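You operate a simulated robot arm through the tools that you are given. There is no shell and no other tool. Be economical: measure what you need, move in short steps, check, and stop when the job is done.

Carry out the task below with a simulated two-armed robot. There is one attempt and no reset: what you move stays moved.

JOB
Set the blue dial knob to the green mark, press teach, label the pack, and pull the drawer out.

It is judged by the outcome, as a careful person would: the job done as asked, and still so three seconds after it is handed in. It fails if anything else is knocked over, pushed out of place, dropped, spilled or broken.

ROBOT AND FRAMES
Two 7-joint arms with fingered hands on one trunk, on a base that drives. Base frame: it is fixed to the floor where the robot stands at the start and does not move with it; the origin is under the middle of the robot, x ahead of it, y to its left, z up. Lengths are in mm, angles in rad, forces in N, time in s.
The left shoulder is at the start at [90, 173, 1127], the right one opposite. With the tool pointing down near the work surface each hand reaches from about 100 to 520 mm from the robot's upright axis, wherever it stands, measured 20 degrees to its own side. Places, roughly: flat grey drawer [1000, 200, 800]. Payload 3.5 kg a hand.
Tool frame (each hand has its own): the origin (TCP) lies between the finger pads and is the grasp point; the fingertips stand 30 mm ahead of it; z points along the fingers, y is the line along which they close. The gripper opens to 104 mm. The gripper's body begins 35 mm behind the TCP. The gripper is a hand of 3 fingers: y runs from the thumb to the fingers, the wrist lies at [-15, -104, -178] in the tool frame, and closing takes about 1.5 s.
Orientation is told as [roll, pitch, yaw] about the base's x, y, z axes, in that order, counted from this pose: with the fingers straight down and the wrist toward the robot, the tool's x, y and z point along [0, 1, 0], [1, 0, 0] and [0, 0, -1] of the base frame.

CONTROLS
- The arms move only by the tool jog_arm. It takes "left_series", "right_series" or both (then of equal length, played together; a hand with none holds still); each is a list of rows, each a list of 7 numbers: the turn, a rotation vector about the tool's x, y, z in rad, then the shift along the tool's x, y, z in mm, then the gripper command, from -1 (fully open) to 1 (shut), values between in proportion. In form: [[ax, ay, az, x, y, z, gripper], ...]. A call has 1 to 10 rows; each row is the pose to reach, as a shift and turn from the pose commanded when the call began, along the tool's axes at that moment. A row lasts 0.2 s, in which the tool goes at most 50 mm and 0.15 rad; a call with a longer step from one row to the next is refused whole, and so is a gripper value outside its range. A pose out of reach is approached as far as the arm can. The call stops where the force on the tool passes 70 N (or 10 N more than at its start, if that is more) or the arm is blocked; 0.2 s more then pass. Each finger travels about 72 mm/s and halts on what it meets, pressing with about 34 N; the grip force reading is that of the motor and also rises with nothing between the fingers. The clock runs only during rows and for 0.2 s after the last one: add rows that repeat a pose to give the fingers time. It gives the time, the measured TCP pose, the force on the tool (base axes), the opening and the grip force at its end, in the units of the frame above (readings bear some noise), with the torque about the TCP (base axes, N m) and any sound that the robot's microphone picked up, and new pictures: "show" is both (left out), scene, wrist or none (wrist: the cameras of the hands that moved).
- Cameras (640 x 400 px; columns grow to the right, rows downward): "scene" is now at [191.2, 10.2, 1315.2]; the picture's right is [0.12, -0.99, 0.00], its down [-0.43, -0.05, -0.90] and it looks along [0.89, 0.11, -0.43] (base axes); focal length 214 px, centre (320, 200). "left" rides on the left gripper at [-64, -94, -117] in its tool frame; the picture's right is [-0.72, -0.33, 0.61], its down [0.64, -0.65, 0.40] and it looks along [0.27, 0.68, 0.68] (tool axes); focal length 238 px, centre (320, 200). "right" rides on the right gripper at [64, -94, -117] in its tool frame; the picture's right is [-0.72, 0.33, -0.61], its down [-0.64, -0.65, 0.40] and it looks along [-0.27, 0.68, 0.68] (tool axes); focal length 238 px, centre (320, 200). There is no depth. A picture from a camera that has moved, and an enlarged one, comes with that camera's place and axes in the base frame and with its lens.
- slide_trunk(by): slides the trunk up (or, below 0, down) by that many mm; the arms and the scene camera ride with it, the base frame stays. It gives what a move gives, with no picture.
- steer(legs): drives the robot by 1 to 6 legs, each [ahead, left, turn to the left] in mm, mm and rad, along the robot's own axes; the way and the turn of a leg run together, so that a leg with both is an arc; at most 1500 mm and 3.142 rad a leg. The arms and the cameras ride along, it lands a little off, and it stops where it bumps. It gives what a move gives, and a new picture of the scene camera.
- hand_shape(shape, hand): the hand has 3 fingers and takes this shape, open, in about a second: jaw (thumb against the fingers, like two jaws); tri (thumb and two fingers); tip (a fingertip pinch); poke (one finger out to press); point (the index stretched); flat (the hand flat); cup (the hand cupped); fist (a fist). The gripper value then closes the fingers along that shape, each until it touches; the sizes above hold for jaw. It gives what a move gives, with no picture.
- head_to(pan, tilt): turns the head with the scene camera to pan (to the left, within 1.501 rad either way) and tilt (down, from -0.506 to 1.204), counted from straight ahead of the robot. It gives what a move gives, and a new picture of the scene camera.
- enlarge(camera, box): a new picture of the part [left, top, right, bottom] of that camera's present view, enlarged. It takes no simulated time.
- hand_in(): hands the job in; it is judged then, once.

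Go step by step. Nothing tells you exact positions but the pictures and the camera data: compare them with the known pose of the tool, close in by small moves and look again before you grip or let go. The budget is 120 turns and 260 pictures, counting those below and the enlarged ones. Unless the task says otherwise, let go and move clear before handing in, and close with one line.

The tools are called after "Request:" as name(argument=value, ...) on one line, values as JSON. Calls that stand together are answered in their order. jog_arm: Moves the arms, as the interface text tells. Its arguments: {"type":"object","properties":{"left_series":{"type":"array"},"right_series":{"type":"array"},"show":{"type":"string","enum":["both","scene","wrist","none"]}},"required":[]} The other tools are called the same way: slide_trunk (by) slides the trunk up or down; hand_shape (shape, hand) gives the hand a shape; steer (legs) drives the base; head_to (pan, tilt) turns the head that bears the scene camera; enlarge (camera, box) takes an enlarged picture of a part of a camera's view; hand_in () hands the job in.

At the start:

```text
time: 0.0
left_tool_pos: [411.5, 348.8, 1205.6]
left_orientation: [0.0, 0.002, -0.002]
left_wrist_force: [0.3, 0.0, 0.5]
left_moment: [0.01, 0.01, -0.03]
left_opening: 103.6
left_finger_force: 0.0
left_shape: jaw
right_tool_pos: [409.2, -5.2, 1246.5]
right_orientation: [0.001, -0.001, 0.0]
right_wrist_force: [-0.5, -0.3, -0.5]
right_moment: [-0.04, 0.0, 0.0]
right_opening: 103.8
right_finger_force: 0.0
right_shape: jaw
trunk travel left (down, up): [-225.0, 529.0]
robot x, y, heading: [0.1, -0.9, 0.002]
head pan, tilt: [0.119, 0.449]
```

scene: 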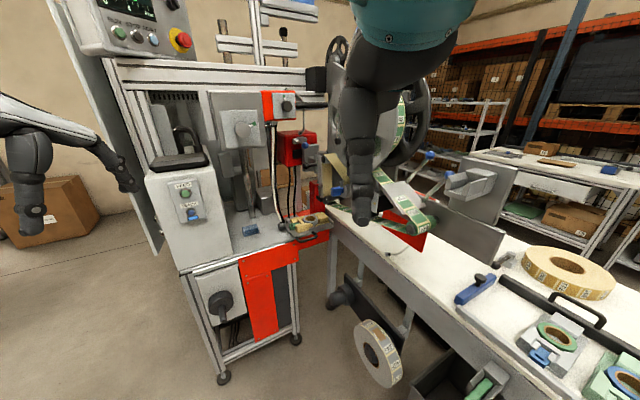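
right: 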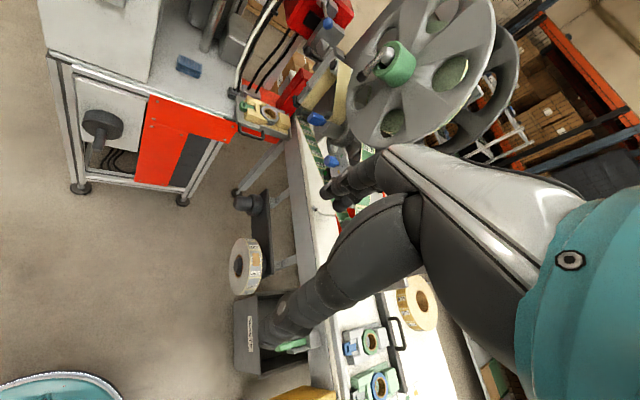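
left: 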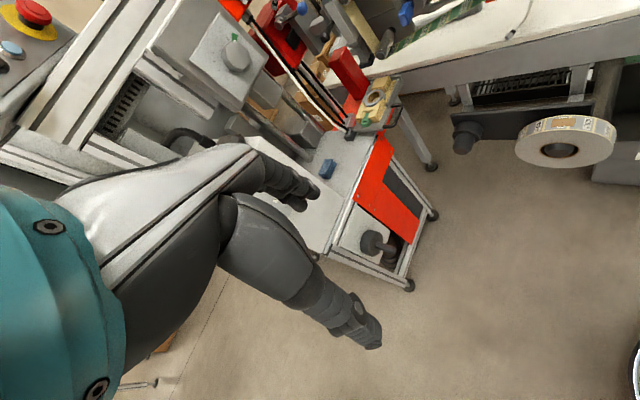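

I see a labelling machine on a cart ahead-left, with a conveyor to the right and the right hand blocking part of the view. I'll look closer to find the dial, teach button, pack and drawer.

Request:
enlarge(camera="scene", box=[60, 0, 340, 175])

Request:
enlarge(camera="scene", box=[140, 130, 340, 255])

Request:
enlarge(camera="right", box=[180, 0, 400, 138])

```text
2.29 times, centred on (200, 88) of scene
camera zoom: at [191.2, 10.2, 1315.2], right [0.12, -0.99, 0.0], down [-0.43, -0.05, -0.9], along [0.89, 0.11, -0.43], focal length 490 px, centre (594, 457)
```

zoom: 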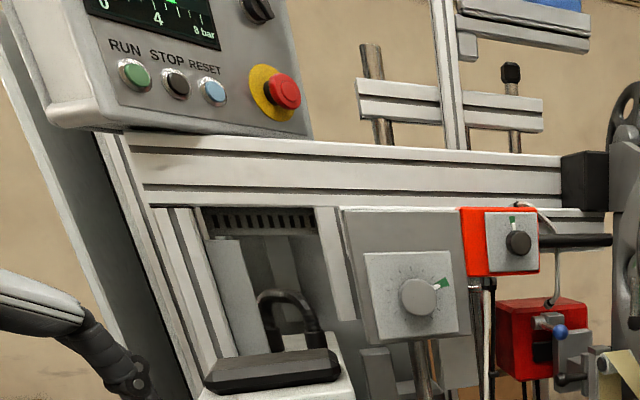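

```text
3.20 times, centred on (240, 192) of scene
camera zoom: at [191.2, 10.2, 1315.2], right [0.12, -0.99, 0.0], down [-0.43, -0.05, -0.9], along [0.89, 0.11, -0.43], focal length 686 px, centre (576, 224)
```

zoom: 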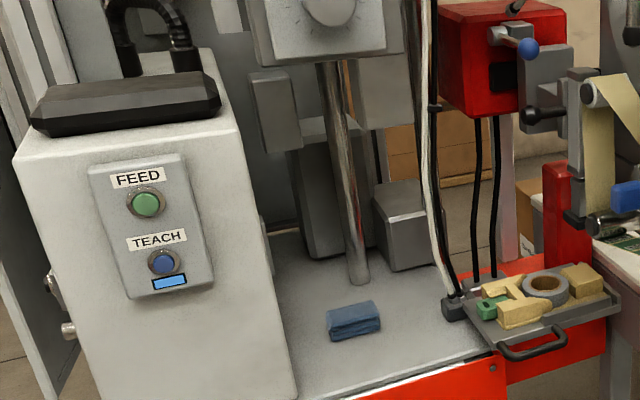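

```text
2.90 times, centred on (290, 69) of right
camera zoom: at [315.7, 59.1, 1362.5], right [0.33, -0.72, 0.61], down [-0.65, -0.64, -0.4], along [0.68, -0.27, -0.68], focal length 691 px, centre (407, 580)
```

zoom: 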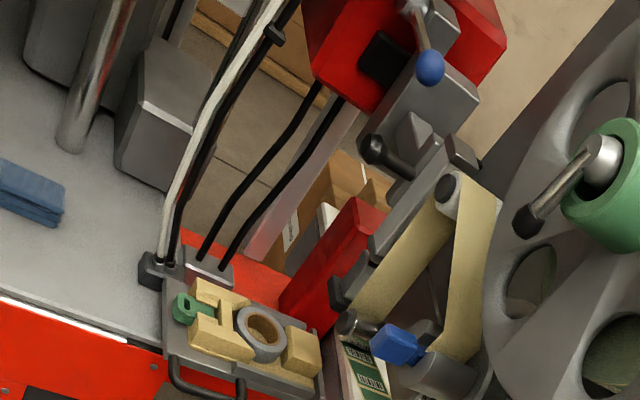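

The tray with the handle at about [1000,200,800] matches the drawer, and TEACH is the blue button. I still need the blue dial knob and the pack, so I'll pan around.

Request:
head_to(pan=0.5, tilt=0.1)

Request:
head_to(pan=-0.6, tilt=0.6)

Request:
enlarge(camera="scene", box=[60, 50, 380, 250])

```text
time: 0.8
left_tool_pos: [412.0, 347.7, 1205.3]
left_orientation: [0.001, 0.0, 0.0]
left_wrist_force: [-0.8, -0.1, -0.3]
left_moment: [0.01, 0.03, -0.02]
left_opening: 103.6
left_finger_force: 0.0
left_shape: jaw
right_tool_pos: [409.5, -5.9, 1245.3]
right_orientation: [-0.001, -0.001, 0.0]
right_wrist_force: [0.0, -0.3, -0.1]
right_moment: [-0.01, 0.01, -0.03]
right_opening: 103.9
right_finger_force: 0.1
right_shape: jaw
trunk travel left (down, up): [-225.0, 529.0]
robot x, y, heading: [2.5, -2.3, 0.002]
head pan, tilt: [0.499, 0.099]
camera scene: at [180.8, 43.4, 1347.6], right [0.48, -0.88, 0.0], down [-0.09, -0.05, -0.99], along [0.87, 0.48, -0.1], focal length 214 px, centre (320, 200)
```

scene: 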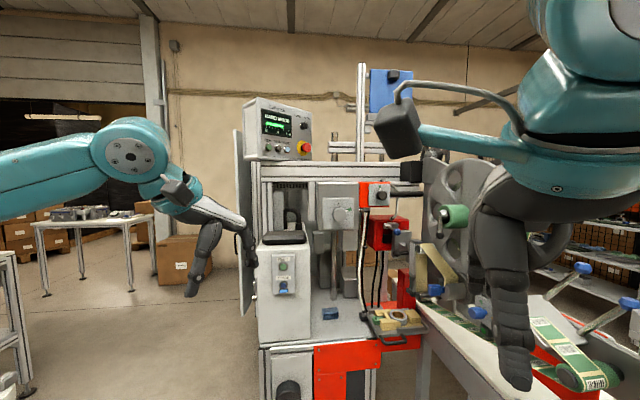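

```text
time: 2.2
left_tool_pos: [411.3, 349.1, 1205.8]
left_orientation: [0.001, 0.0, 0.001]
left_wrist_force: [-0.1, 0.6, -0.6]
left_moment: [0.0, -0.03, 0.03]
left_opening: 103.7
left_finger_force: 0.1
left_shape: jaw
right_tool_pos: [409.4, -5.4, 1245.3]
right_orientation: [0.002, 0.001, -0.001]
right_wrist_force: [-0.7, 0.5, -0.1]
right_moment: [0.04, -0.03, 0.0]
right_opening: 103.3
right_finger_force: 0.0
right_shape: jaw
trunk travel left (down, up): [-225.0, 529.0]
robot x, y, heading: [3.6, -2.9, 0.004]
head pan, tilt: [-0.6, 0.6]
camera scene: at [172.9, -50.5, 1301.6], right [-0.56, -0.83, 0.0], down [-0.47, 0.32, -0.83], along [0.68, -0.47, -0.56], focal length 214 px, centre (320, 200)
```

scene: 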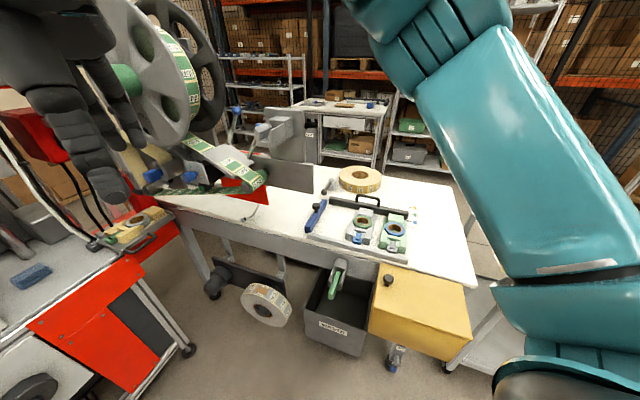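

```text
2.00 times, centred on (220, 150) of scene
camera zoom: at [172.9, -50.5, 1301.6], right [-0.56, -0.83, 0.0], down [-0.47, 0.32, -0.83], along [0.68, -0.47, -0.56], focal length 429 px, centre (520, 300)
```

zoom: 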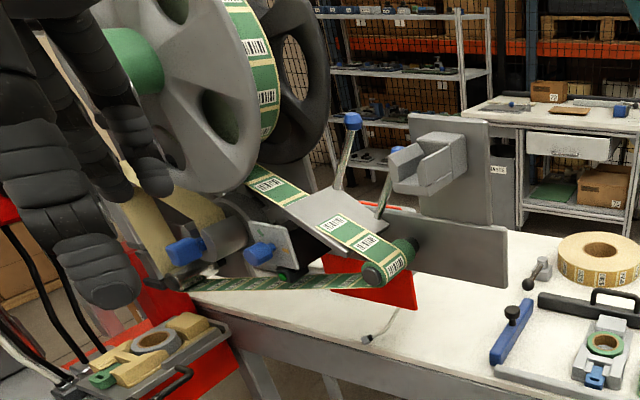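

No clearly blue dial so far. I'll move the right hand aside and look at the machine's dials and anything that could be the pack.

Request:
jog_arm(right_series=[[0, 0, 0, -50, 0, 0, -1], [0, 0, 0, -100, 0, 0, -1], [0, 0, 0, -150, 0, 0, -1], [0, 0, 0, -200, 0, 0, -1], [0, 0, 0, -250, 0, 0, -1], [0, 0, 0, -300, 0, 0, -1]], left_series=[[0, 0, 0, 0, -30, 0, -1], [0, 0, 0, 0, -60, 0, -1], [0, 0, 0, 0, -90, 0, -1], [0, 0, 0, 0, -90, 0, -1], [0, 0, 0, 0, -90, 0, -1], [0, 0, 0, 0, -90, 0, -1]], show="none")

Request:
head_to(pan=0.15, tilt=0.3)

Request:
enlarge(camera="scene", box=[180, 60, 340, 160])

Request:
enlarge(camera="scene", box=[240, 120, 440, 245])

```text
time: 3.6
left_tool_pos: [322.3, 348.2, 1205.7]
left_orientation: [0.0, -0.001, 0.002]
left_wrist_force: [0.3, -0.3, -0.1]
left_moment: [0.01, -0.01, -0.02]
left_opening: 103.8
left_finger_force: 0.0
left_shape: jaw
right_tool_pos: [408.4, -306.5, 1247.5]
right_orientation: [0.0, 0.0, 0.0]
right_wrist_force: [0.4, -0.5, -0.5]
right_moment: [0.0, 0.0, -0.04]
right_opening: 103.8
right_finger_force: 0.1
right_shape: jaw
trunk travel left (down, up): [-225.0, 529.0]
robot x, y, heading: [-1.4, -1.1, -0.003]
head pan, tilt: [-0.6, 0.6]
```

```text
time: 4.7
left_tool_pos: [322.1, 348.1, 1205.7]
left_orientation: [0.0, 0.0, 0.002]
left_wrist_force: [0.8, 0.9, -0.6]
left_moment: [-0.03, -0.01, -0.02]
left_opening: 103.5
left_finger_force: 0.0
left_shape: jaw
right_tool_pos: [407.9, -305.0, 1246.8]
right_orientation: [-0.001, 0.001, -0.001]
right_wrist_force: [-0.4, 0.2, -0.2]
right_moment: [0.0, 0.04, 0.0]
right_opening: 103.3
right_finger_force: 0.0
right_shape: jaw
trunk travel left (down, up): [-225.0, 529.0]
robot x, y, heading: [-1.2, -2.6, 0.002]
head pan, tilt: [0.15, 0.3]
camera scene: at [192.3, 13.3, 1329.0], right [0.15, -0.99, 0.0], down [-0.29, -0.04, -0.96], along [0.94, 0.14, -0.3], focal length 214 px, centre (320, 200)
```

scene: 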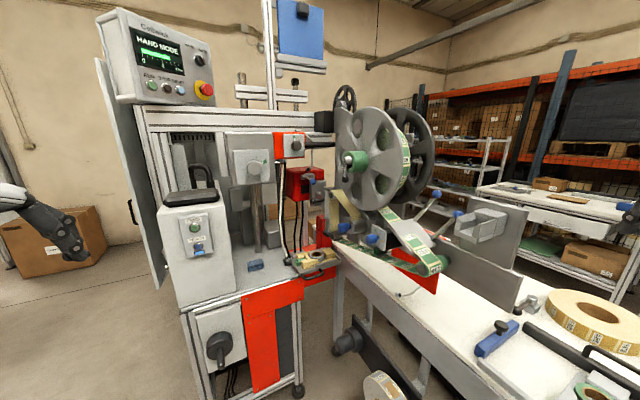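

```text
4.00 times, centred on (260, 110) of scene
camera zoom: at [192.3, 13.3, 1329.0], right [0.15, -0.99, 0.0], down [-0.29, -0.04, -0.96], along [0.94, 0.14, -0.3], focal length 858 px, centre (560, 560)
```

zoom: 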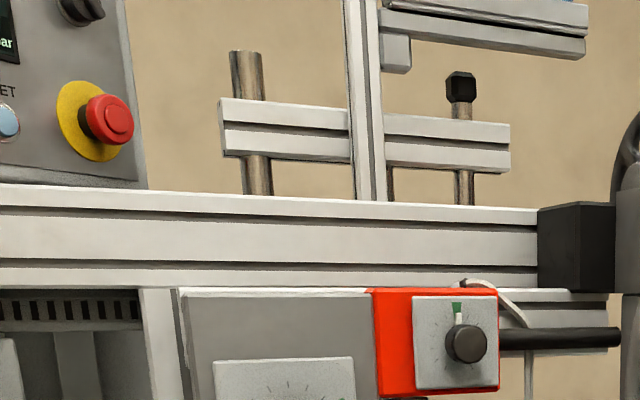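

```text
3.20 times, centred on (340, 182) of scene
camera zoom: at [192.3, 13.3, 1329.0], right [0.15, -0.99, 0.0], down [-0.29, -0.04, -0.96], along [0.94, 0.14, -0.3], focal length 686 px, centre (256, 256)
```

zoom: 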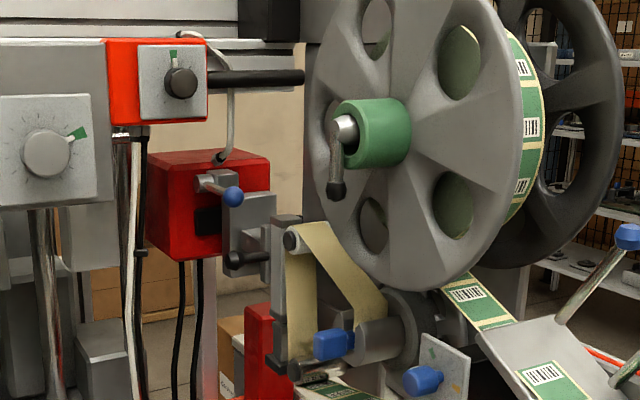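

The blue dial knob seems to be the one on the small tilted grey plate beside the label unwinder, with a green mark and an orange one. I'll zoom in there, on the display and on the table.

Request:
enlarge(camera="scene", box=[320, 200, 480, 300])

Request:
enlarge(camera="scene", box=[90, 0, 330, 150])

Request:
enlarge(camera="scene", box=[440, 250, 640, 375])

Request:
enlarge(camera="scene", box=[290, 220, 380, 276])

```text
4.00 times, centred on (400, 250) of scene
camera zoom: at [192.3, 13.3, 1329.0], right [0.15, -0.99, 0.0], down [-0.29, -0.04, -0.96], along [0.94, 0.14, -0.3], focal length 858 px, centre (0, 0)
```

zoom: 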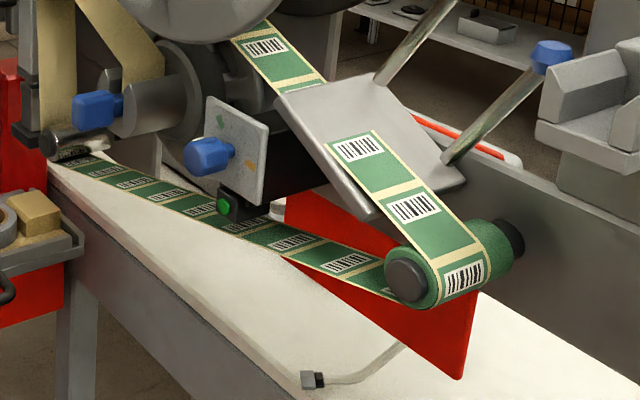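

```text
2.67 times, centred on (210, 75) of scene
camera zoom: at [192.3, 13.3, 1329.0], right [0.15, -0.99, 0.0], down [-0.29, -0.04, -0.96], along [0.94, 0.14, -0.3], focal length 572 px, centre (613, 533)
```

zoom: 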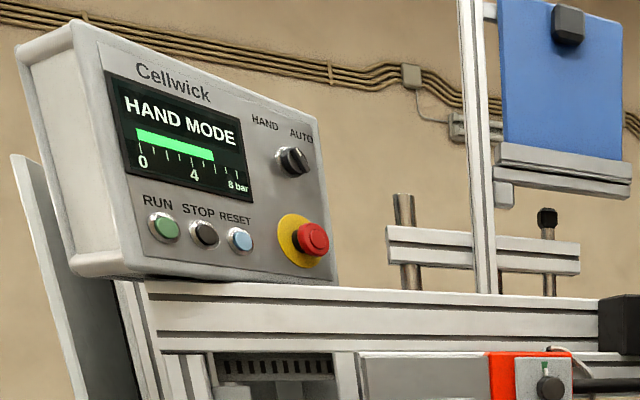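

```text
3.20 times, centred on (540, 312) of scene
camera zoom: at [192.3, 13.3, 1329.0], right [0.15, -0.99, 0.0], down [-0.29, -0.04, -0.96], along [0.94, 0.14, -0.3], focal length 686 px, centre (-384, -160)
```

zoom: 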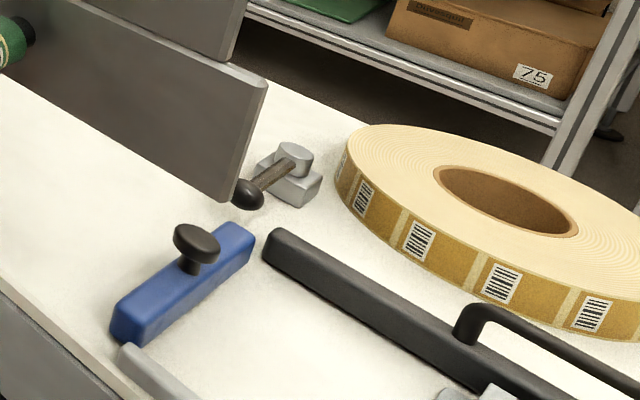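

```text
7.11 times, centred on (335, 248) of scene
camera zoom: at [192.3, 13.3, 1329.0], right [0.15, -0.99, 0.0], down [-0.29, -0.04, -0.96], along [0.94, 0.14, -0.3], focal length 1525 px, centre (213, -141)
```

zoom: 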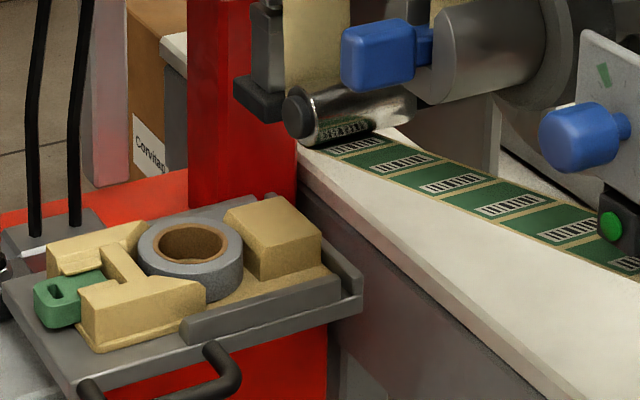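

Working idea: the pack is the ring in the nest on the drawer, the FEED button dispenses a label onto it, and the drawer is pulled out last. I'll drive a bit closer to look.

Request:
steer(legs=[[250, 40, 0.0]])

Request:
head_to(pan=0.0, tilt=0.75)

Request:
enlarge(camera="scene", box=[220, 60, 460, 210])

```text
time: 6.5
left_tool_pos: [574.5, 387.3, 1205.0]
left_orientation: [0.0, 0.0, -0.002]
left_wrist_force: [1.3, 0.3, -1.1]
left_moment: [0.01, 0.01, 0.0]
left_opening: 103.7
left_finger_force: 0.1
left_shape: jaw
right_tool_pos: [658.0, -266.2, 1248.2]
right_orientation: [0.001, 0.0, -0.005]
right_wrist_force: [0.7, -0.4, 0.1]
right_moment: [-0.01, 0.01, -0.01]
right_opening: 103.4
right_finger_force: 0.1
right_shape: jaw
trunk travel left (down, up): [-225.0, 529.0]
robot x, y, heading: [249.4, 41.7, -0.007]
head pan, tilt: [0.15, 0.3]
camera scene: at [442.8, 52.1, 1328.9], right [0.15, -0.99, 0.0], down [-0.29, -0.04, -0.96], along [0.94, 0.14, -0.3], focal length 214 px, centre (320, 200)
```

scene: 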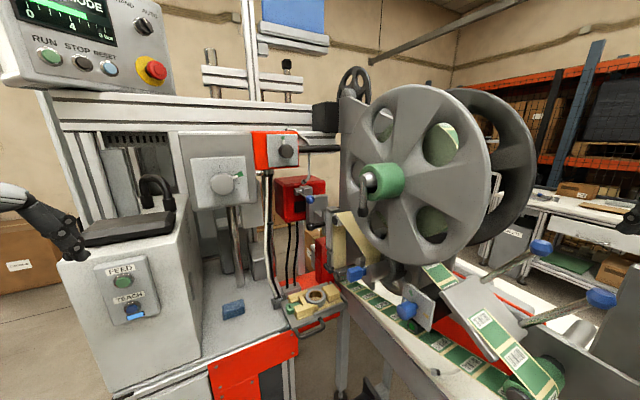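

```text
time: 7.4
left_tool_pos: [573.4, 387.8, 1205.2]
left_orientation: [0.0, 0.001, -0.002]
left_wrist_force: [0.0, -0.1, -0.5]
left_moment: [0.0, 0.02, 0.02]
left_opening: 103.6
left_finger_force: 0.1
left_shape: jaw
right_tool_pos: [657.6, -268.3, 1247.0]
right_orientation: [0.001, 0.0, -0.003]
right_wrist_force: [0.0, 0.3, -0.3]
right_moment: [-0.01, -0.03, 0.03]
right_opening: 103.6
right_finger_force: 0.1
right_shape: jaw
trunk travel left (down, up): [-225.0, 529.0]
robot x, y, heading: [248.5, 40.3, -0.004]
head pan, tilt: [0.0, 0.75]
camera scene: at [432.6, 38.1, 1288.7], right [0.0, -1.0, 0.0], down [-0.68, 0.0, -0.73], along [0.73, 0.0, -0.68], focal length 214 px, centre (320, 200)
```

scene: 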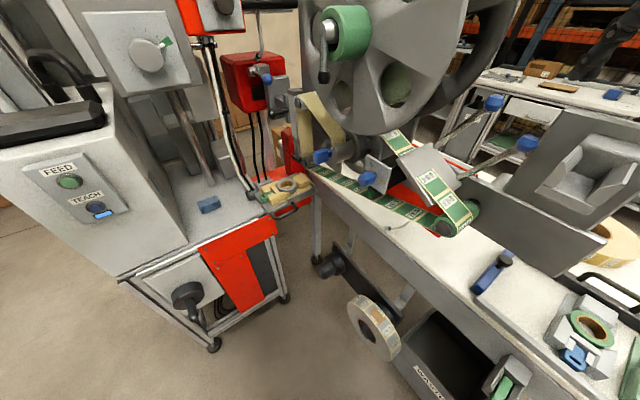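

```text
2.67 times, centred on (340, 135) of scene
camera zoom: at [432.6, 38.1, 1288.7], right [0.0, -1.0, 0.0], down [-0.68, 0.0, -0.73], along [0.73, 0.0, -0.68], focal length 572 px, centre (267, 373)
```

zoom: 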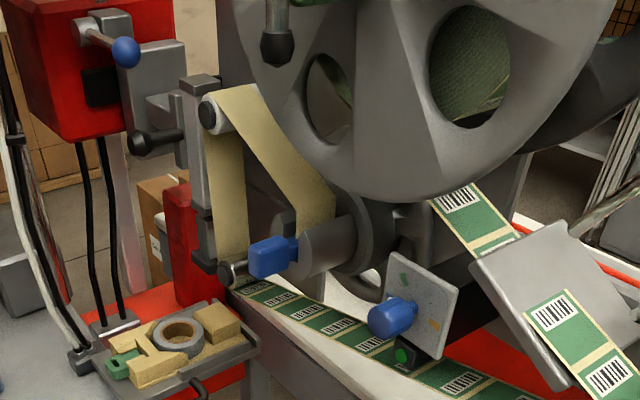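

By triangulation TEACH is near (748,499,978), FEED near (741,493,1047), the blue dial near (738,-42,1053) and the drawer ring near (972,146,846). I'll turn the left hand to point forward-right and use its camera to look at the dial.

Request:
jog_arm(left_series=[[-0.1235, -0.0512, 0.0512, -29.8, 2.7, 15.2, -1], [-0.247, -0.1024, 0.1024, -59.6, 5.4, 30.4, -1], [-0.3705, -0.1536, 0.1536, -89.4, 8.1, 45.6, -1], [-0.494, -0.2048, 0.2048, -119.2, 10.8, 60.8, -1], [-0.6175, -0.256, 0.256, -149, 13.5, 76, -1], [-0.741, -0.3072, 0.3072, -178.8, 16.2, 91.2, -1], [-0.8645, -0.3584, 0.3584, -208.6, 18.9, 106.4, -1], [-0.988, -0.4096, 0.4096, -238.4, 21.6, 121.6, -1], [-1.1115, -0.4608, 0.4608, -268.2, 24.3, 136.8, -1], [-1.235, -0.512, 0.512, -298, 27, 152, -1]], show="both")

Request:
jog_arm(left_series=[[-0.1235, -0.0512, 0.0512, 0, 0, 0, -1], [-0.247, -0.1024, 0.1024, 0, 0, 0, -1], [-0.247, -0.1024, 0.1024, 0, 0, 0, -1]], show="both")

```text
time: 9.6
left_tool_pos: [665.5, 105.8, 1033.1]
left_orientation: [-0.357, -1.308, -0.334]
left_wrist_force: [0.2, -0.4, -0.3]
left_moment: [-0.01, 0.0, -0.02]
left_opening: 103.9
left_finger_force: 0.1
left_shape: jaw
left hand out of reach, approached as far as the arm can: row 3, 4, 5, 6, 7, 8, 9, 10
right_tool_pos: [657.8, -264.2, 1247.6]
right_orientation: [-0.001, 0.001, -0.003]
right_wrist_force: [-0.3, 0.3, -0.5]
right_moment: [-0.01, 0.01, -0.02]
right_opening: 103.8
right_finger_force: 0.0
right_shape: jaw
trunk travel left (down, up): [-225.0, 529.0]
robot x, y, heading: [248.7, 40.8, 0.001]
head pan, tilt: [0.0, 0.75]
camera scene: at [433.0, 40.1, 1288.5], right [0.0, -1.0, 0.0], down [-0.68, 0.0, -0.73], along [0.73, 0.0, -0.68], focal length 214 px, centre (320, 200)
camera left: at [515.4, 137.4, 977.6], right [-0.07, -0.91, -0.4], down [0.54, 0.3, -0.79], along [0.84, -0.27, 0.47], focal length 238 px, centre (320, 200)
```

scene: 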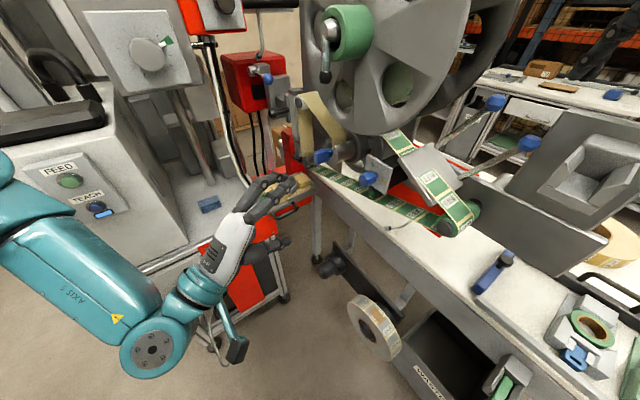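
left: 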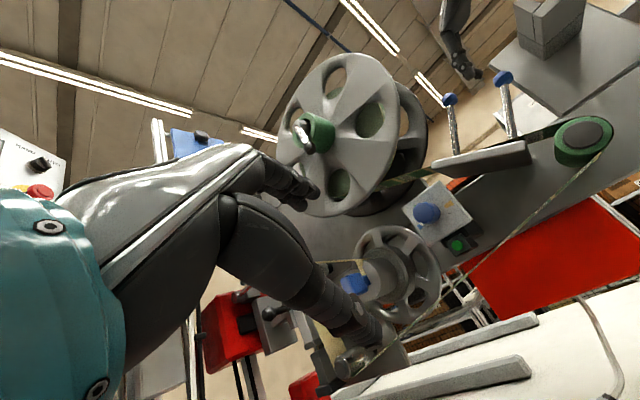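

```text
time: 10.4
left_tool_pos: [670.0, 118.7, 1049.3]
left_orientation: [2.286, -1.569, -3.073]
left_wrist_force: [0.2, 0.2, -0.4]
left_moment: [0.0, 0.0, 0.0]
left_opening: 103.7
left_finger_force: 0.0
left_shape: jaw
left hand out of reach, approached as far as the arm can: row 1, 2, 3
right_tool_pos: [655.8, -267.2, 1247.7]
right_orientation: [0.0, 0.0, -0.004]
right_wrist_force: [-0.4, 0.2, -0.5]
right_moment: [0.01, -0.01, -0.03]
right_opening: 103.6
right_finger_force: 0.0
right_shape: jaw
trunk travel left (down, up): [-225.0, 529.0]
robot x, y, heading: [253.2, 40.5, -0.001]
head pan, tilt: [0.0, 0.75]
camera scene: at [432.5, 38.2, 1288.7], right [0.0, -1.0, 0.0], down [-0.68, 0.0, -0.73], along [0.73, 0.0, -0.68], focal length 214 px, centre (320, 200)
camera left: at [543.2, 156.5, 955.3], right [-0.08, -0.94, -0.33], down [0.74, 0.16, -0.65], along [0.67, -0.29, 0.68], focal length 238 px, centre (320, 200)
```

scene: 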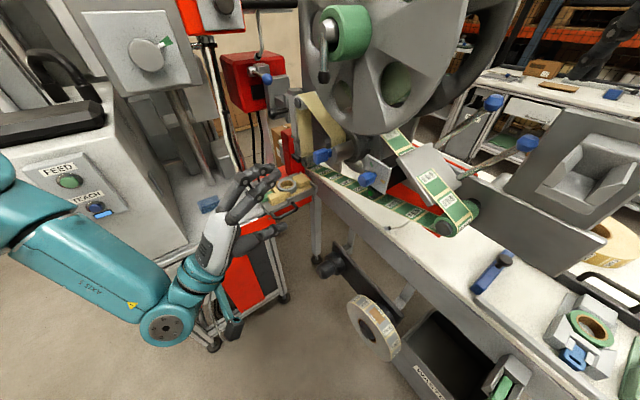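
left: 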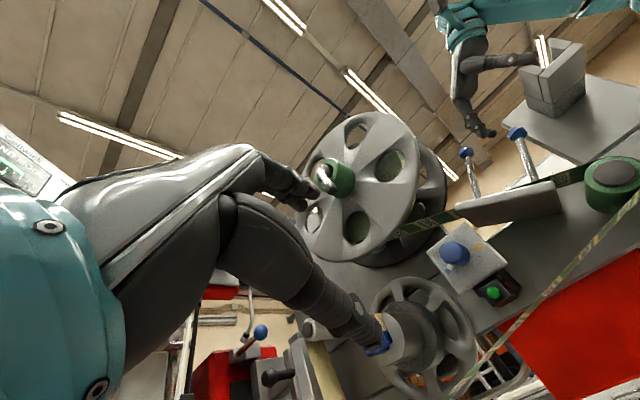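

The hand now points at the dial plate and gives a good view of it. I'll zoom in.

Request:
enlarge(camera="left", box=[410, 210, 538, 290])

Request:
enlarge(camera="scene", box=[330, 140, 410, 190])

```text
5.00 times, centred on (474, 250) of left
camera zoom: at [543.2, 156.5, 955.3], right [-0.08, -0.94, -0.33], down [0.74, 0.16, -0.65], along [0.67, -0.29, 0.68], focal length 1192 px, centre (-450, -50)
```

zoom: 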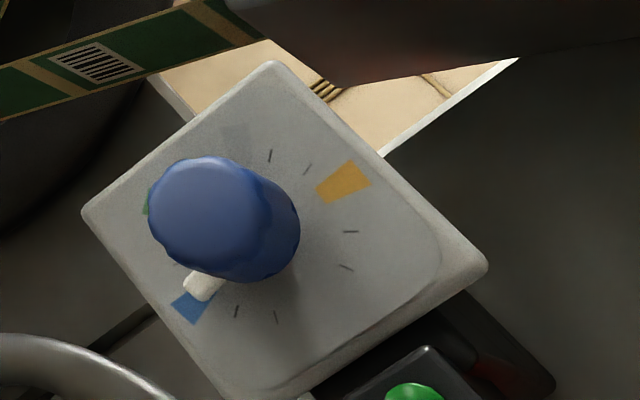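

```text
8.00 times, centred on (370, 165) of scene
camera zoom: at [432.5, 38.2, 1288.7], right [0.0, -1.0, 0.0], down [-0.68, 0.0, -0.73], along [0.73, 0.0, -0.68], focal length 1716 px, centre (-80, 480)
```

zoom: 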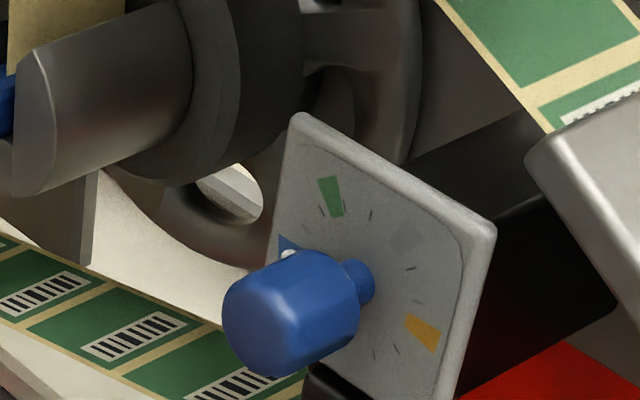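

The plate is vertical, about 58 mm square, centred near (766,-69,1046) with its normal along (-0.62,0.78). The white pointer is on the blue mark at the left, and green is about 55° clockwise. I'll line the left hand up on the knob axis, pre-rolled counter-clockwise.

Request:
jog_arm(left_series=[[0.008, -0.035, -0.14, -17, -1, 30, -1], [0.016, -0.07, -0.28, -35, -2, 60, -0.6], [0.025, -0.111, -0.42, -52, -3, 89, -0.1], [0.025, -0.111, -0.45, -52, -3, 89, -0.1], [0.025, -0.111, -0.45, -52, -3, 89, -0.1]], show="both")

```text
time: 11.6
left_tool_pos: [707.3, 86.4, 1095.4]
left_orientation: [-1.571, -1.12, 0.667]
left_wrist_force: [-0.5, 0.7, -0.3]
left_moment: [-0.02, -0.08, 0.02]
left_opening: 57.7
left_finger_force: 0.1
left_shape: jaw
left hand out of reach, approached as far as the arm can: row 1, 2, 3, 4, 5
right_tool_pos: [656.1, -265.9, 1247.6]
right_orientation: [-0.001, 0.0, -0.004]
right_wrist_force: [0.6, 0.0, 0.7]
right_moment: [-0.01, 0.04, -0.04]
right_opening: 103.6
right_finger_force: 0.0
right_shape: jaw
trunk travel left (down, up): [-225.0, 529.0]
robot x, y, heading: [246.7, 45.3, -0.001]
head pan, tilt: [0.0, 0.75]
camera scene: at [432.6, 38.0, 1288.7], right [0.0, -1.0, 0.0], down [-0.68, 0.0, -0.73], along [0.73, 0.0, -0.68], focal length 214 px, centre (320, 200)
camera left: at [558.4, 115.3, 1038.9], right [-0.24, -0.97, 0.02], down [0.48, -0.14, -0.87], along [0.84, -0.2, 0.5], focal length 238 px, centre (320, 200)
```

scene: 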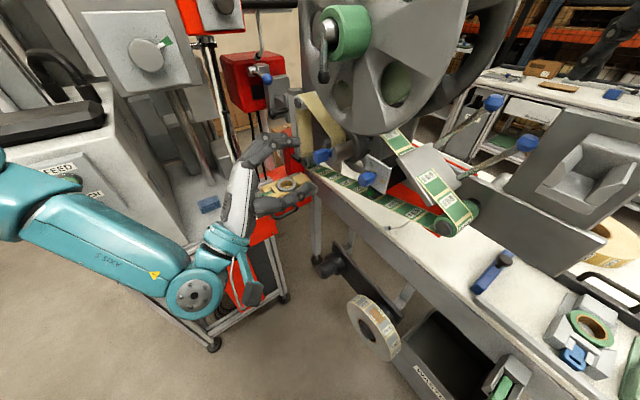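
left: 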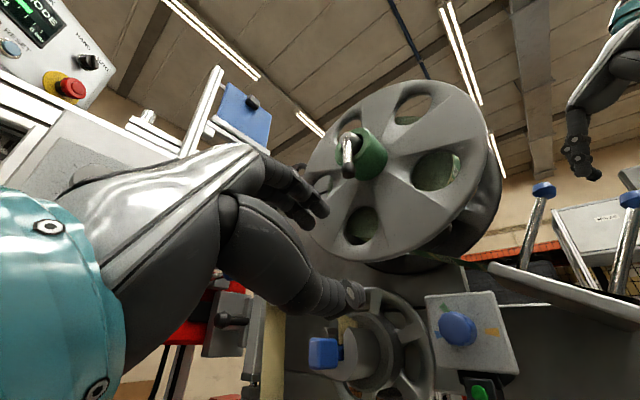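

The hand can't get there because the arm is too cramped at this base heading. I'll back off, move left and turn the robot to face the plate squarely.

Request:
steer(legs=[[-60, 250, 0], [0, 0, -0.898]])

```text
time: 15.8
left_tool_pos: [515.7, -32.2, 1096.7]
left_orientation: [-1.569, -1.121, -0.224]
left_wrist_force: [0.0, -0.7, -0.3]
left_moment: [0.02, -0.03, 0.01]
left_opening: 57.7
left_finger_force: 0.1
left_shape: jaw
right_tool_pos: [207.3, -214.1, 1247.6]
right_orientation: [-0.001, 0.001, -0.897]
right_wrist_force: [-0.4, -0.2, 0.1]
right_moment: [0.01, -0.02, -0.02]
right_opening: 103.6
right_finger_force: 0.0
right_shape: jaw
trunk travel left (down, up): [-225.0, 529.0]
robot x, y, heading: [186.6, 293.5, -0.894]
head pan, tilt: [0.0, 0.75]
camera scene: at [305.2, 151.5, 1288.7], right [-0.78, -0.62, 0.0], down [-0.43, 0.53, -0.73], along [0.46, -0.57, -0.68], focal length 214 px, centre (320, 200)
```

scene: 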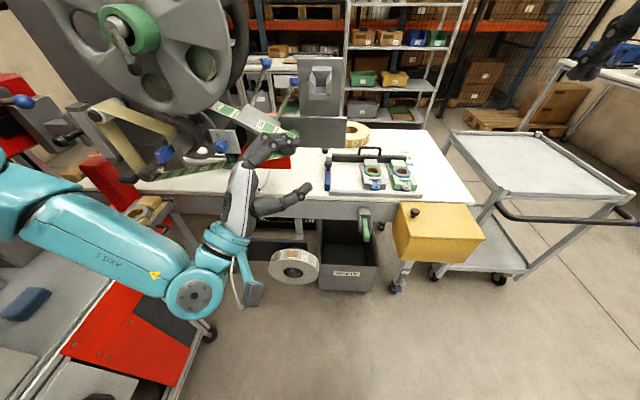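

The robot now faces the plate. I'll swing the left hand to point straight ahead in line with the dial.

Request:
jog_arm(left_series=[[-0.056, 0.1157, 0, 22.9, 3.2, -13.9, -0.1], [-0.112, 0.2314, 0, 45.8, 6.3, -27.8, -0.1], [-0.168, 0.347, 0, 68.7, 9.5, -41.7, -0.1], [-0.224, 0.463, 0, 91.7, 12.6, -55.7, -0.1], [-0.28, 0.579, 0, 114.6, 15.8, -69.6, -0.1], [-0.336, 0.694, 0, 137.5, 18.9, -83.5, -0.1], [-0.392, 0.81, 0, 160.4, 22.1, -97.4, -0.1], [-0.392, 0.81, 0, 160.4, 22.1, -97.4, -0.1]], show="both")

```text
time: 17.6
left_tool_pos: [737.3, 29.8, 1088.0]
left_orientation: [-1.565, -1.123, 0.67]
left_wrist_force: [-0.4, 0.4, 0.7]
left_moment: [0.0, 0.03, -0.02]
left_opening: 57.7
left_finger_force: 0.0
left_shape: jaw
left hand out of reach, approached as far as the arm can: row 3, 4, 5, 6, 7, 8
right_tool_pos: [207.2, -212.4, 1247.8]
right_orientation: [0.0, 0.0, -0.897]
right_wrist_force: [0.5, -0.4, 0.4]
right_moment: [0.03, 0.01, 0.01]
right_opening: 103.7
right_finger_force: 0.0
right_shape: jaw
trunk travel left (down, up): [-225.0, 529.0]
robot x, y, heading: [191.3, 295.3, -0.9]
head pan, tilt: [0.0, 0.75]
camera scene: at [305.1, 151.4, 1288.7], right [-0.78, -0.62, 0.0], down [-0.43, 0.53, -0.73], along [0.46, -0.57, -0.68], focal length 214 px, centre (320, 200)
camera left: at [587.6, 59.1, 1031.9], right [-0.23, -0.97, 0.02], down [0.48, -0.13, -0.87], along [0.84, -0.19, 0.5], focal length 238 px, centre (320, 200)
```

scene: 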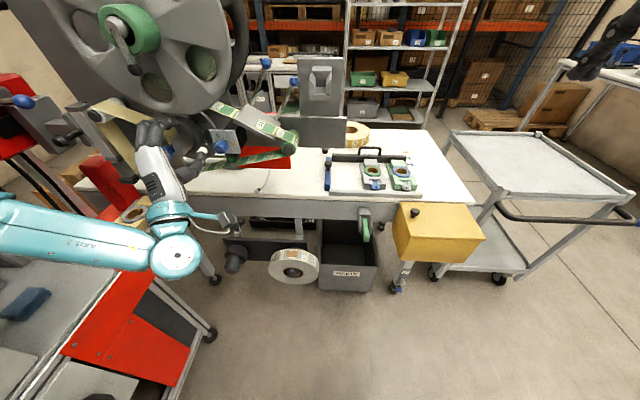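
left: 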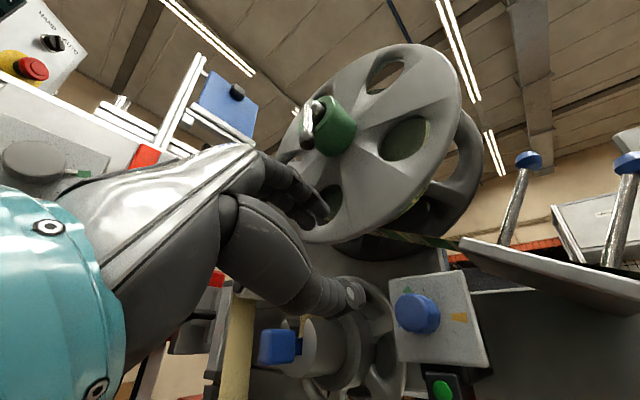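

The orientation is right, but the arm stops short of the position, ending high and to the left. Lowering the trunk should raise the hand relative to the shoulder.

Request:
slide_trunk(by=-120)

Request:
jog_arm(left_series=[[0, 0, 0, 0, 0, 0, -0.1], [0, 0, 0, 0, 0, 0, -0.1]], show="none")

```text
time: 19.1
left_tool_pos: [760.7, 0.1, 901.8]
left_orientation: [-1.248, -1.1, 0.382]
left_wrist_force: [-0.2, -1.1, -0.2]
left_moment: [0.02, 0.02, -0.02]
left_opening: 57.5
left_finger_force: 0.0
left_shape: jaw
right_tool_pos: [207.9, -212.7, 1129.2]
right_orientation: [0.001, -0.002, -0.897]
right_wrist_force: [0.4, -0.2, 0.8]
right_moment: [-0.01, 0.02, -0.01]
right_opening: 103.7
right_finger_force: 0.1
right_shape: jaw
trunk travel left (down, up): [-105.0, 649.0]
robot x, y, heading: [193.0, 297.2, -0.896]
head pan, tilt: [0.0, 0.75]
```

```text
time: 19.7
left_tool_pos: [760.8, -1.0, 900.7]
left_orientation: [-1.246, -1.101, 0.38]
left_wrist_force: [-0.2, 0.2, 0.1]
left_moment: [-0.04, 0.0, -0.01]
left_opening: 57.6
left_finger_force: 0.1
left_shape: jaw
right_tool_pos: [208.3, -213.8, 1127.0]
right_orientation: [-0.001, -0.001, -0.897]
right_wrist_force: [-0.1, 0.9, -0.4]
right_moment: [0.01, 0.0, -0.01]
right_opening: 103.5
right_finger_force: 0.0
right_shape: jaw
trunk travel left (down, up): [-105.0, 649.0]
robot x, y, heading: [190.1, 295.9, -0.896]
head pan, tilt: [0.0, 0.75]
```

The hand ended lower than I expected, so I'll check the view.

Request:
jog_arm(left_series=[[0, 0, 0, 0, 0, 0, -0.1]], show="both")

```text
time: 20.1
left_tool_pos: [761.0, -0.3, 900.8]
left_orientation: [-1.245, -1.101, 0.381]
left_wrist_force: [0.4, -0.2, -0.1]
left_moment: [0.02, -0.02, -0.02]
left_opening: 57.6
left_finger_force: 0.0
left_shape: jaw
right_tool_pos: [208.0, -213.3, 1126.0]
right_orientation: [0.001, 0.001, -0.897]
right_wrist_force: [0.1, 0.1, -0.7]
right_moment: [0.0, 0.02, 0.01]
right_opening: 103.3
right_finger_force: 0.1
right_shape: jaw
trunk travel left (down, up): [-105.0, 649.0]
robot x, y, heading: [190.9, 292.2, -0.9]
head pan, tilt: [0.0, 0.75]
camera scene: at [345.1, 101.7, 1163.1], right [-0.78, -0.62, 0.0], down [-0.43, 0.53, -0.73], along [0.46, -0.57, -0.68], focal length 214 px, centre (320, 200)
camera left: at [607.1, 34.5, 861.2], right [-0.24, -0.97, -0.07], down [0.4, -0.03, -0.92], along [0.88, -0.25, 0.4], focal length 238 px, centre (320, 200)
```

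scene: 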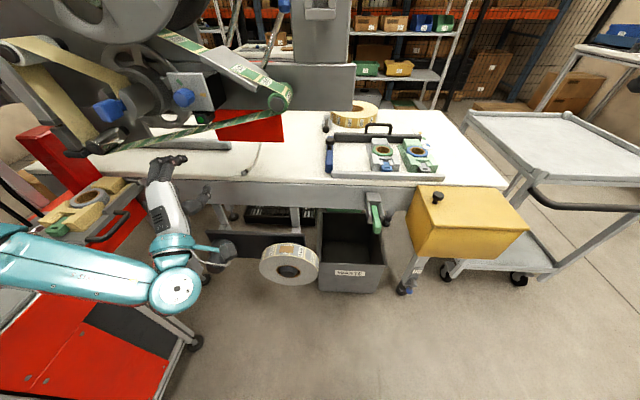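
left: 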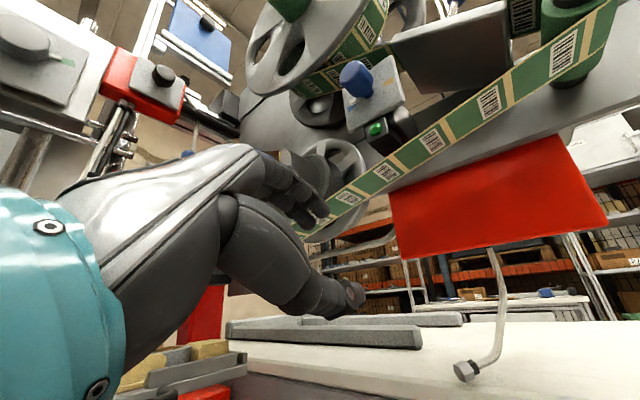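

The trunk leans forward as it lowers, which crowds the arm more. I'll raise it back after retreating, then try with the arm extended farther.

Request:
steer(legs=[[-200, 0, 0]])

Request:
slide_trunk(by=120)

```text
time: 21.7
left_tool_pos: [635.6, 159.0, 900.9]
left_orientation: [-1.246, -1.103, 0.382]
left_wrist_force: [-0.8, 0.8, -0.1]
left_moment: [0.0, 0.02, -0.03]
left_opening: 57.7
left_finger_force: 0.1
left_shape: jaw
right_tool_pos: [82.6, -56.0, 1128.1]
right_orientation: [0.0, 0.0, -0.894]
right_wrist_force: [-0.2, -0.1, 0.1]
right_moment: [0.0, 0.0, 0.02]
right_opening: 103.5
right_finger_force: 0.0
right_shape: jaw
trunk travel left (down, up): [-105.0, 649.0]
robot x, y, heading: [66.7, 449.3, -0.893]
head pan, tilt: [0.0, 0.75]
camera scene: at [219.1, 259.9, 1163.1], right [-0.78, -0.63, 0.0], down [-0.43, 0.53, -0.73], along [0.46, -0.57, -0.68], focal length 214 px, centre (320, 200)
```

scene: 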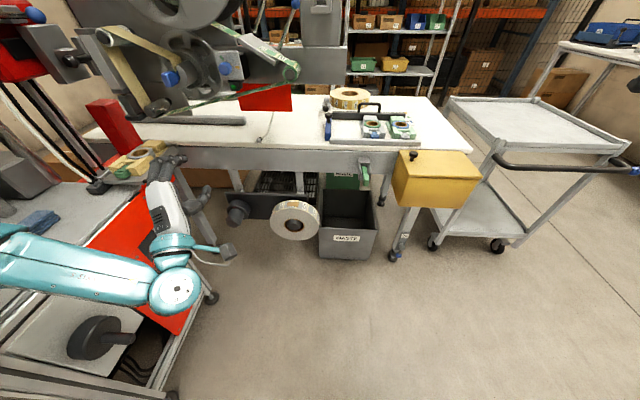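

```text
time: 23.2
left_tool_pos: [635.9, 157.5, 1019.7]
left_orientation: [-1.245, -1.099, 0.382]
left_wrist_force: [0.2, 0.2, -0.2]
left_moment: [0.0, 0.01, 0.02]
left_opening: 57.7
left_finger_force: 0.1
left_shape: jaw
right_tool_pos: [82.8, -56.4, 1247.8]
right_orientation: [0.0, 0.002, -0.895]
right_wrist_force: [0.4, -0.3, -1.1]
right_moment: [0.01, -0.03, 0.01]
right_opening: 103.8
right_finger_force: 0.0
right_shape: jaw
trunk travel left (down, up): [-225.0, 529.0]
robot x, y, heading: [59.5, 449.1, -0.894]
head pan, tilt: [0.0, 0.75]
```

The base is about 200 mm farther back. Now I'll command the extended standoff pose on the dial axis.

Request:
jog_arm(left_series=[[-0.033, -0.016, 0, -14, 5.7, 32, -0.1], [-0.065, -0.032, 0, -28, 11.3, 63.5, -0.1], [-0.098, -0.048, 0, -42, 17, 95, -0.1], [-0.13, -0.0645, 0, -56.3, 22.7, 127, -0.1], [-0.13, -0.0645, 0, -56.3, 22.7, 127, -0.1]], show="both")

```text
time: 24.4
left_tool_pos: [693.1, 86.1, 1089.9]
left_orientation: [-1.569, -1.121, 0.672]
left_wrist_force: [-0.3, -0.2, 0.0]
left_moment: [-0.02, -0.02, -0.02]
left_opening: 57.7
left_finger_force: 0.0
left_shape: jaw
left hand out of reach, approached as far as the arm can: row 1, 2, 3, 4, 5
right_tool_pos: [82.6, -55.8, 1246.4]
right_orientation: [0.0, 0.0, -0.896]
right_wrist_force: [0.2, -0.9, 0.4]
right_moment: [-0.02, -0.04, 0.01]
right_opening: 103.7
right_finger_force: 0.1
right_shape: jaw
trunk travel left (down, up): [-225.0, 529.0]
robot x, y, heading: [65.7, 452.7, -0.895]
head pan, tilt: [0.0, 0.75]
camera scene: at [179.2, 309.8, 1288.7], right [-0.78, -0.63, 0.0], down [-0.43, 0.53, -0.73], along [0.46, -0.57, -0.68], focal length 214 px, centre (320, 200)
camera left: at [544.3, 115.7, 1032.6], right [-0.24, -0.97, 0.02], down [0.48, -0.13, -0.87], along [0.84, -0.2, 0.5], focal length 238 px, centre (320, 200)
```

scene: 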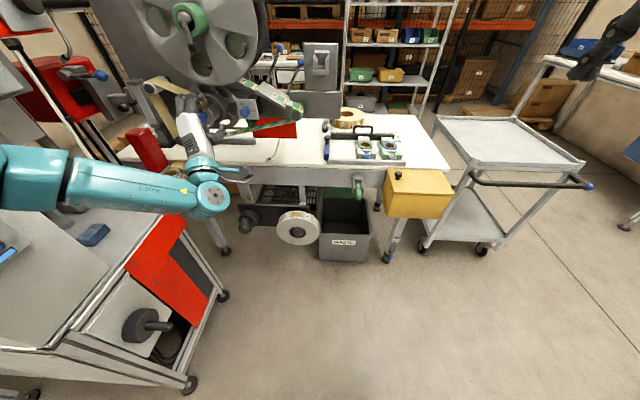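
left: 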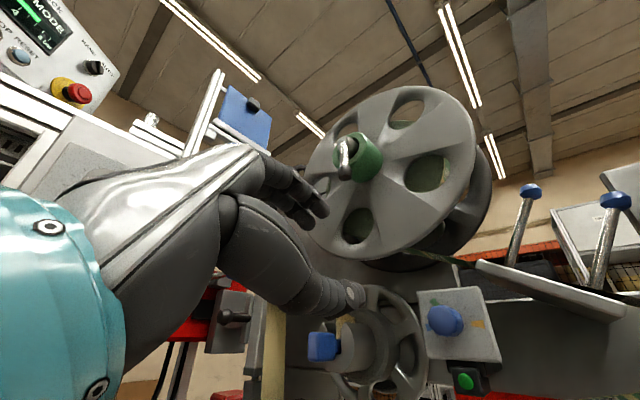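

The orientation is exact but the position is off by about 55 mm along the tool's y, so it looks like a wrist limit at this roll. I'll try the other roll side, with the wrist to the left.

Request:
jog_arm(left_series=[[0, 0, 0.14, -2, -7, 5, -0.1], [0, 0, 0.28, -3, -14, 10, -0.1], [0, 0, 0.42, -5, -21, 15, -0.1], [0, 0, 0.56, -6, -28, 20, -0.1], [0, 0, 0.7, -8, -35, 26, -0.1], [0, 0, 0.84, -9, -42, 31, -0.1], [0, 0, 0.98, -11, -49, 36, -0.1], [0, 0, 1.065, -12, -55, 41, -0.1], [0, 0, 1.065, -12, -55, 41, -0.1]], show="both")

```text
time: 26.4
left_tool_pos: [690.7, 36.9, 1049.8]
left_orientation: [1.568, -0.954, -2.468]
left_wrist_force: [-0.3, -1.0, 0.0]
left_moment: [-0.05, 0.0, 0.0]
left_opening: 57.7
left_finger_force: 0.0
left_shape: jaw
left hand out of reach, approached as far as the arm can: row 2, 3, 4, 5, 6, 7, 8, 9
right_tool_pos: [83.1, -55.5, 1246.9]
right_orientation: [0.001, 0.0, -0.898]
right_wrist_force: [-1.1, -0.4, -0.8]
right_moment: [-0.02, -0.01, 0.02]
right_opening: 103.8
right_finger_force: 0.0
right_shape: jaw
trunk travel left (down, up): [-225.0, 529.0]
robot x, y, heading: [65.0, 451.2, -0.896]
head pan, tilt: [0.0, 0.75]
camera scene: at [179.2, 309.8, 1288.7], right [-0.78, -0.63, 0.0], down [-0.43, 0.53, -0.73], along [0.46, -0.57, -0.68], focal length 214 px, centre (320, 200)
camera left: at [620.0, 129.8, 936.1], right [0.07, -0.73, -0.68], down [0.96, 0.25, -0.16], along [0.28, -0.64, 0.71], focal length 238 px, centre (320, 200)
```

scene: 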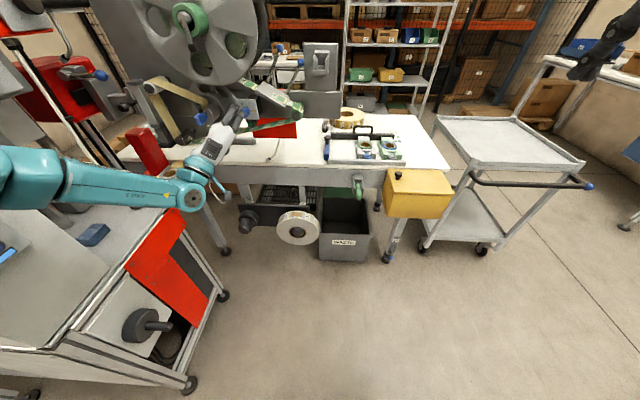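
left: 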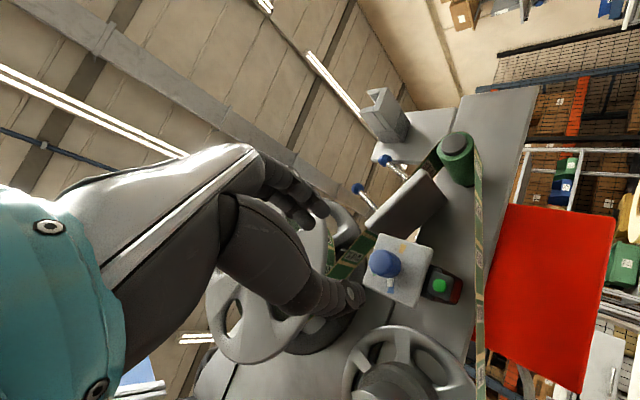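

That roll works, and the hand is on the axis within about 7 mm. I'll zoom the wrist view to check alignment.

Request:
enlarge(camera="left", box=[320, 200, 480, 300])

Request:
enlarge(camera="scene", box=[160, 80, 320, 180])

```text
4.00 times, centred on (400, 250) of left
camera zoom: at [620.0, 129.8, 936.1], right [0.07, -0.73, -0.68], down [0.96, 0.25, -0.16], along [0.28, -0.64, 0.71], focal length 953 px, centre (0, 0)
```

zoom: 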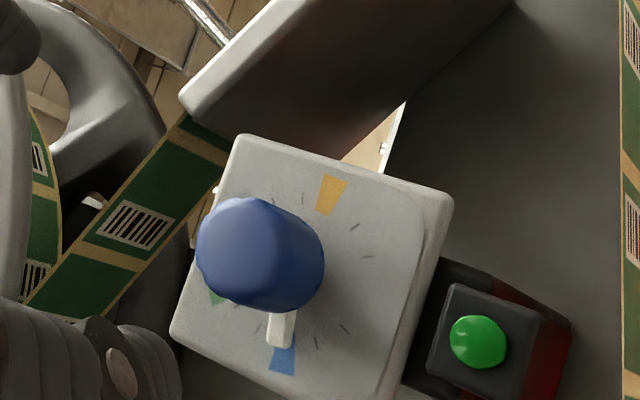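

```text
4.00 times, centred on (240, 130) of scene
camera zoom: at [179.2, 309.8, 1288.7], right [-0.78, -0.63, 0.0], down [-0.43, 0.53, -0.73], along [0.46, -0.57, -0.68], focal length 858 px, centre (640, 480)
```

zoom: 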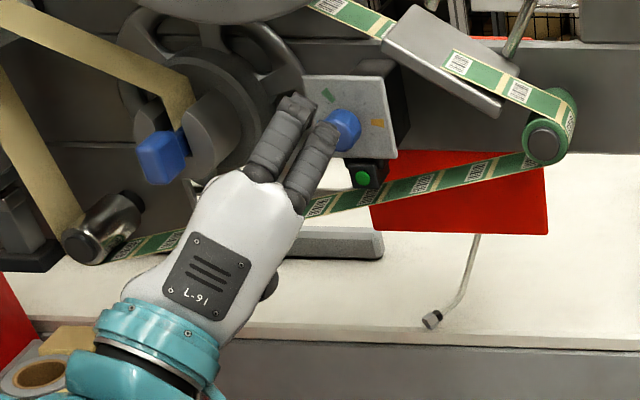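

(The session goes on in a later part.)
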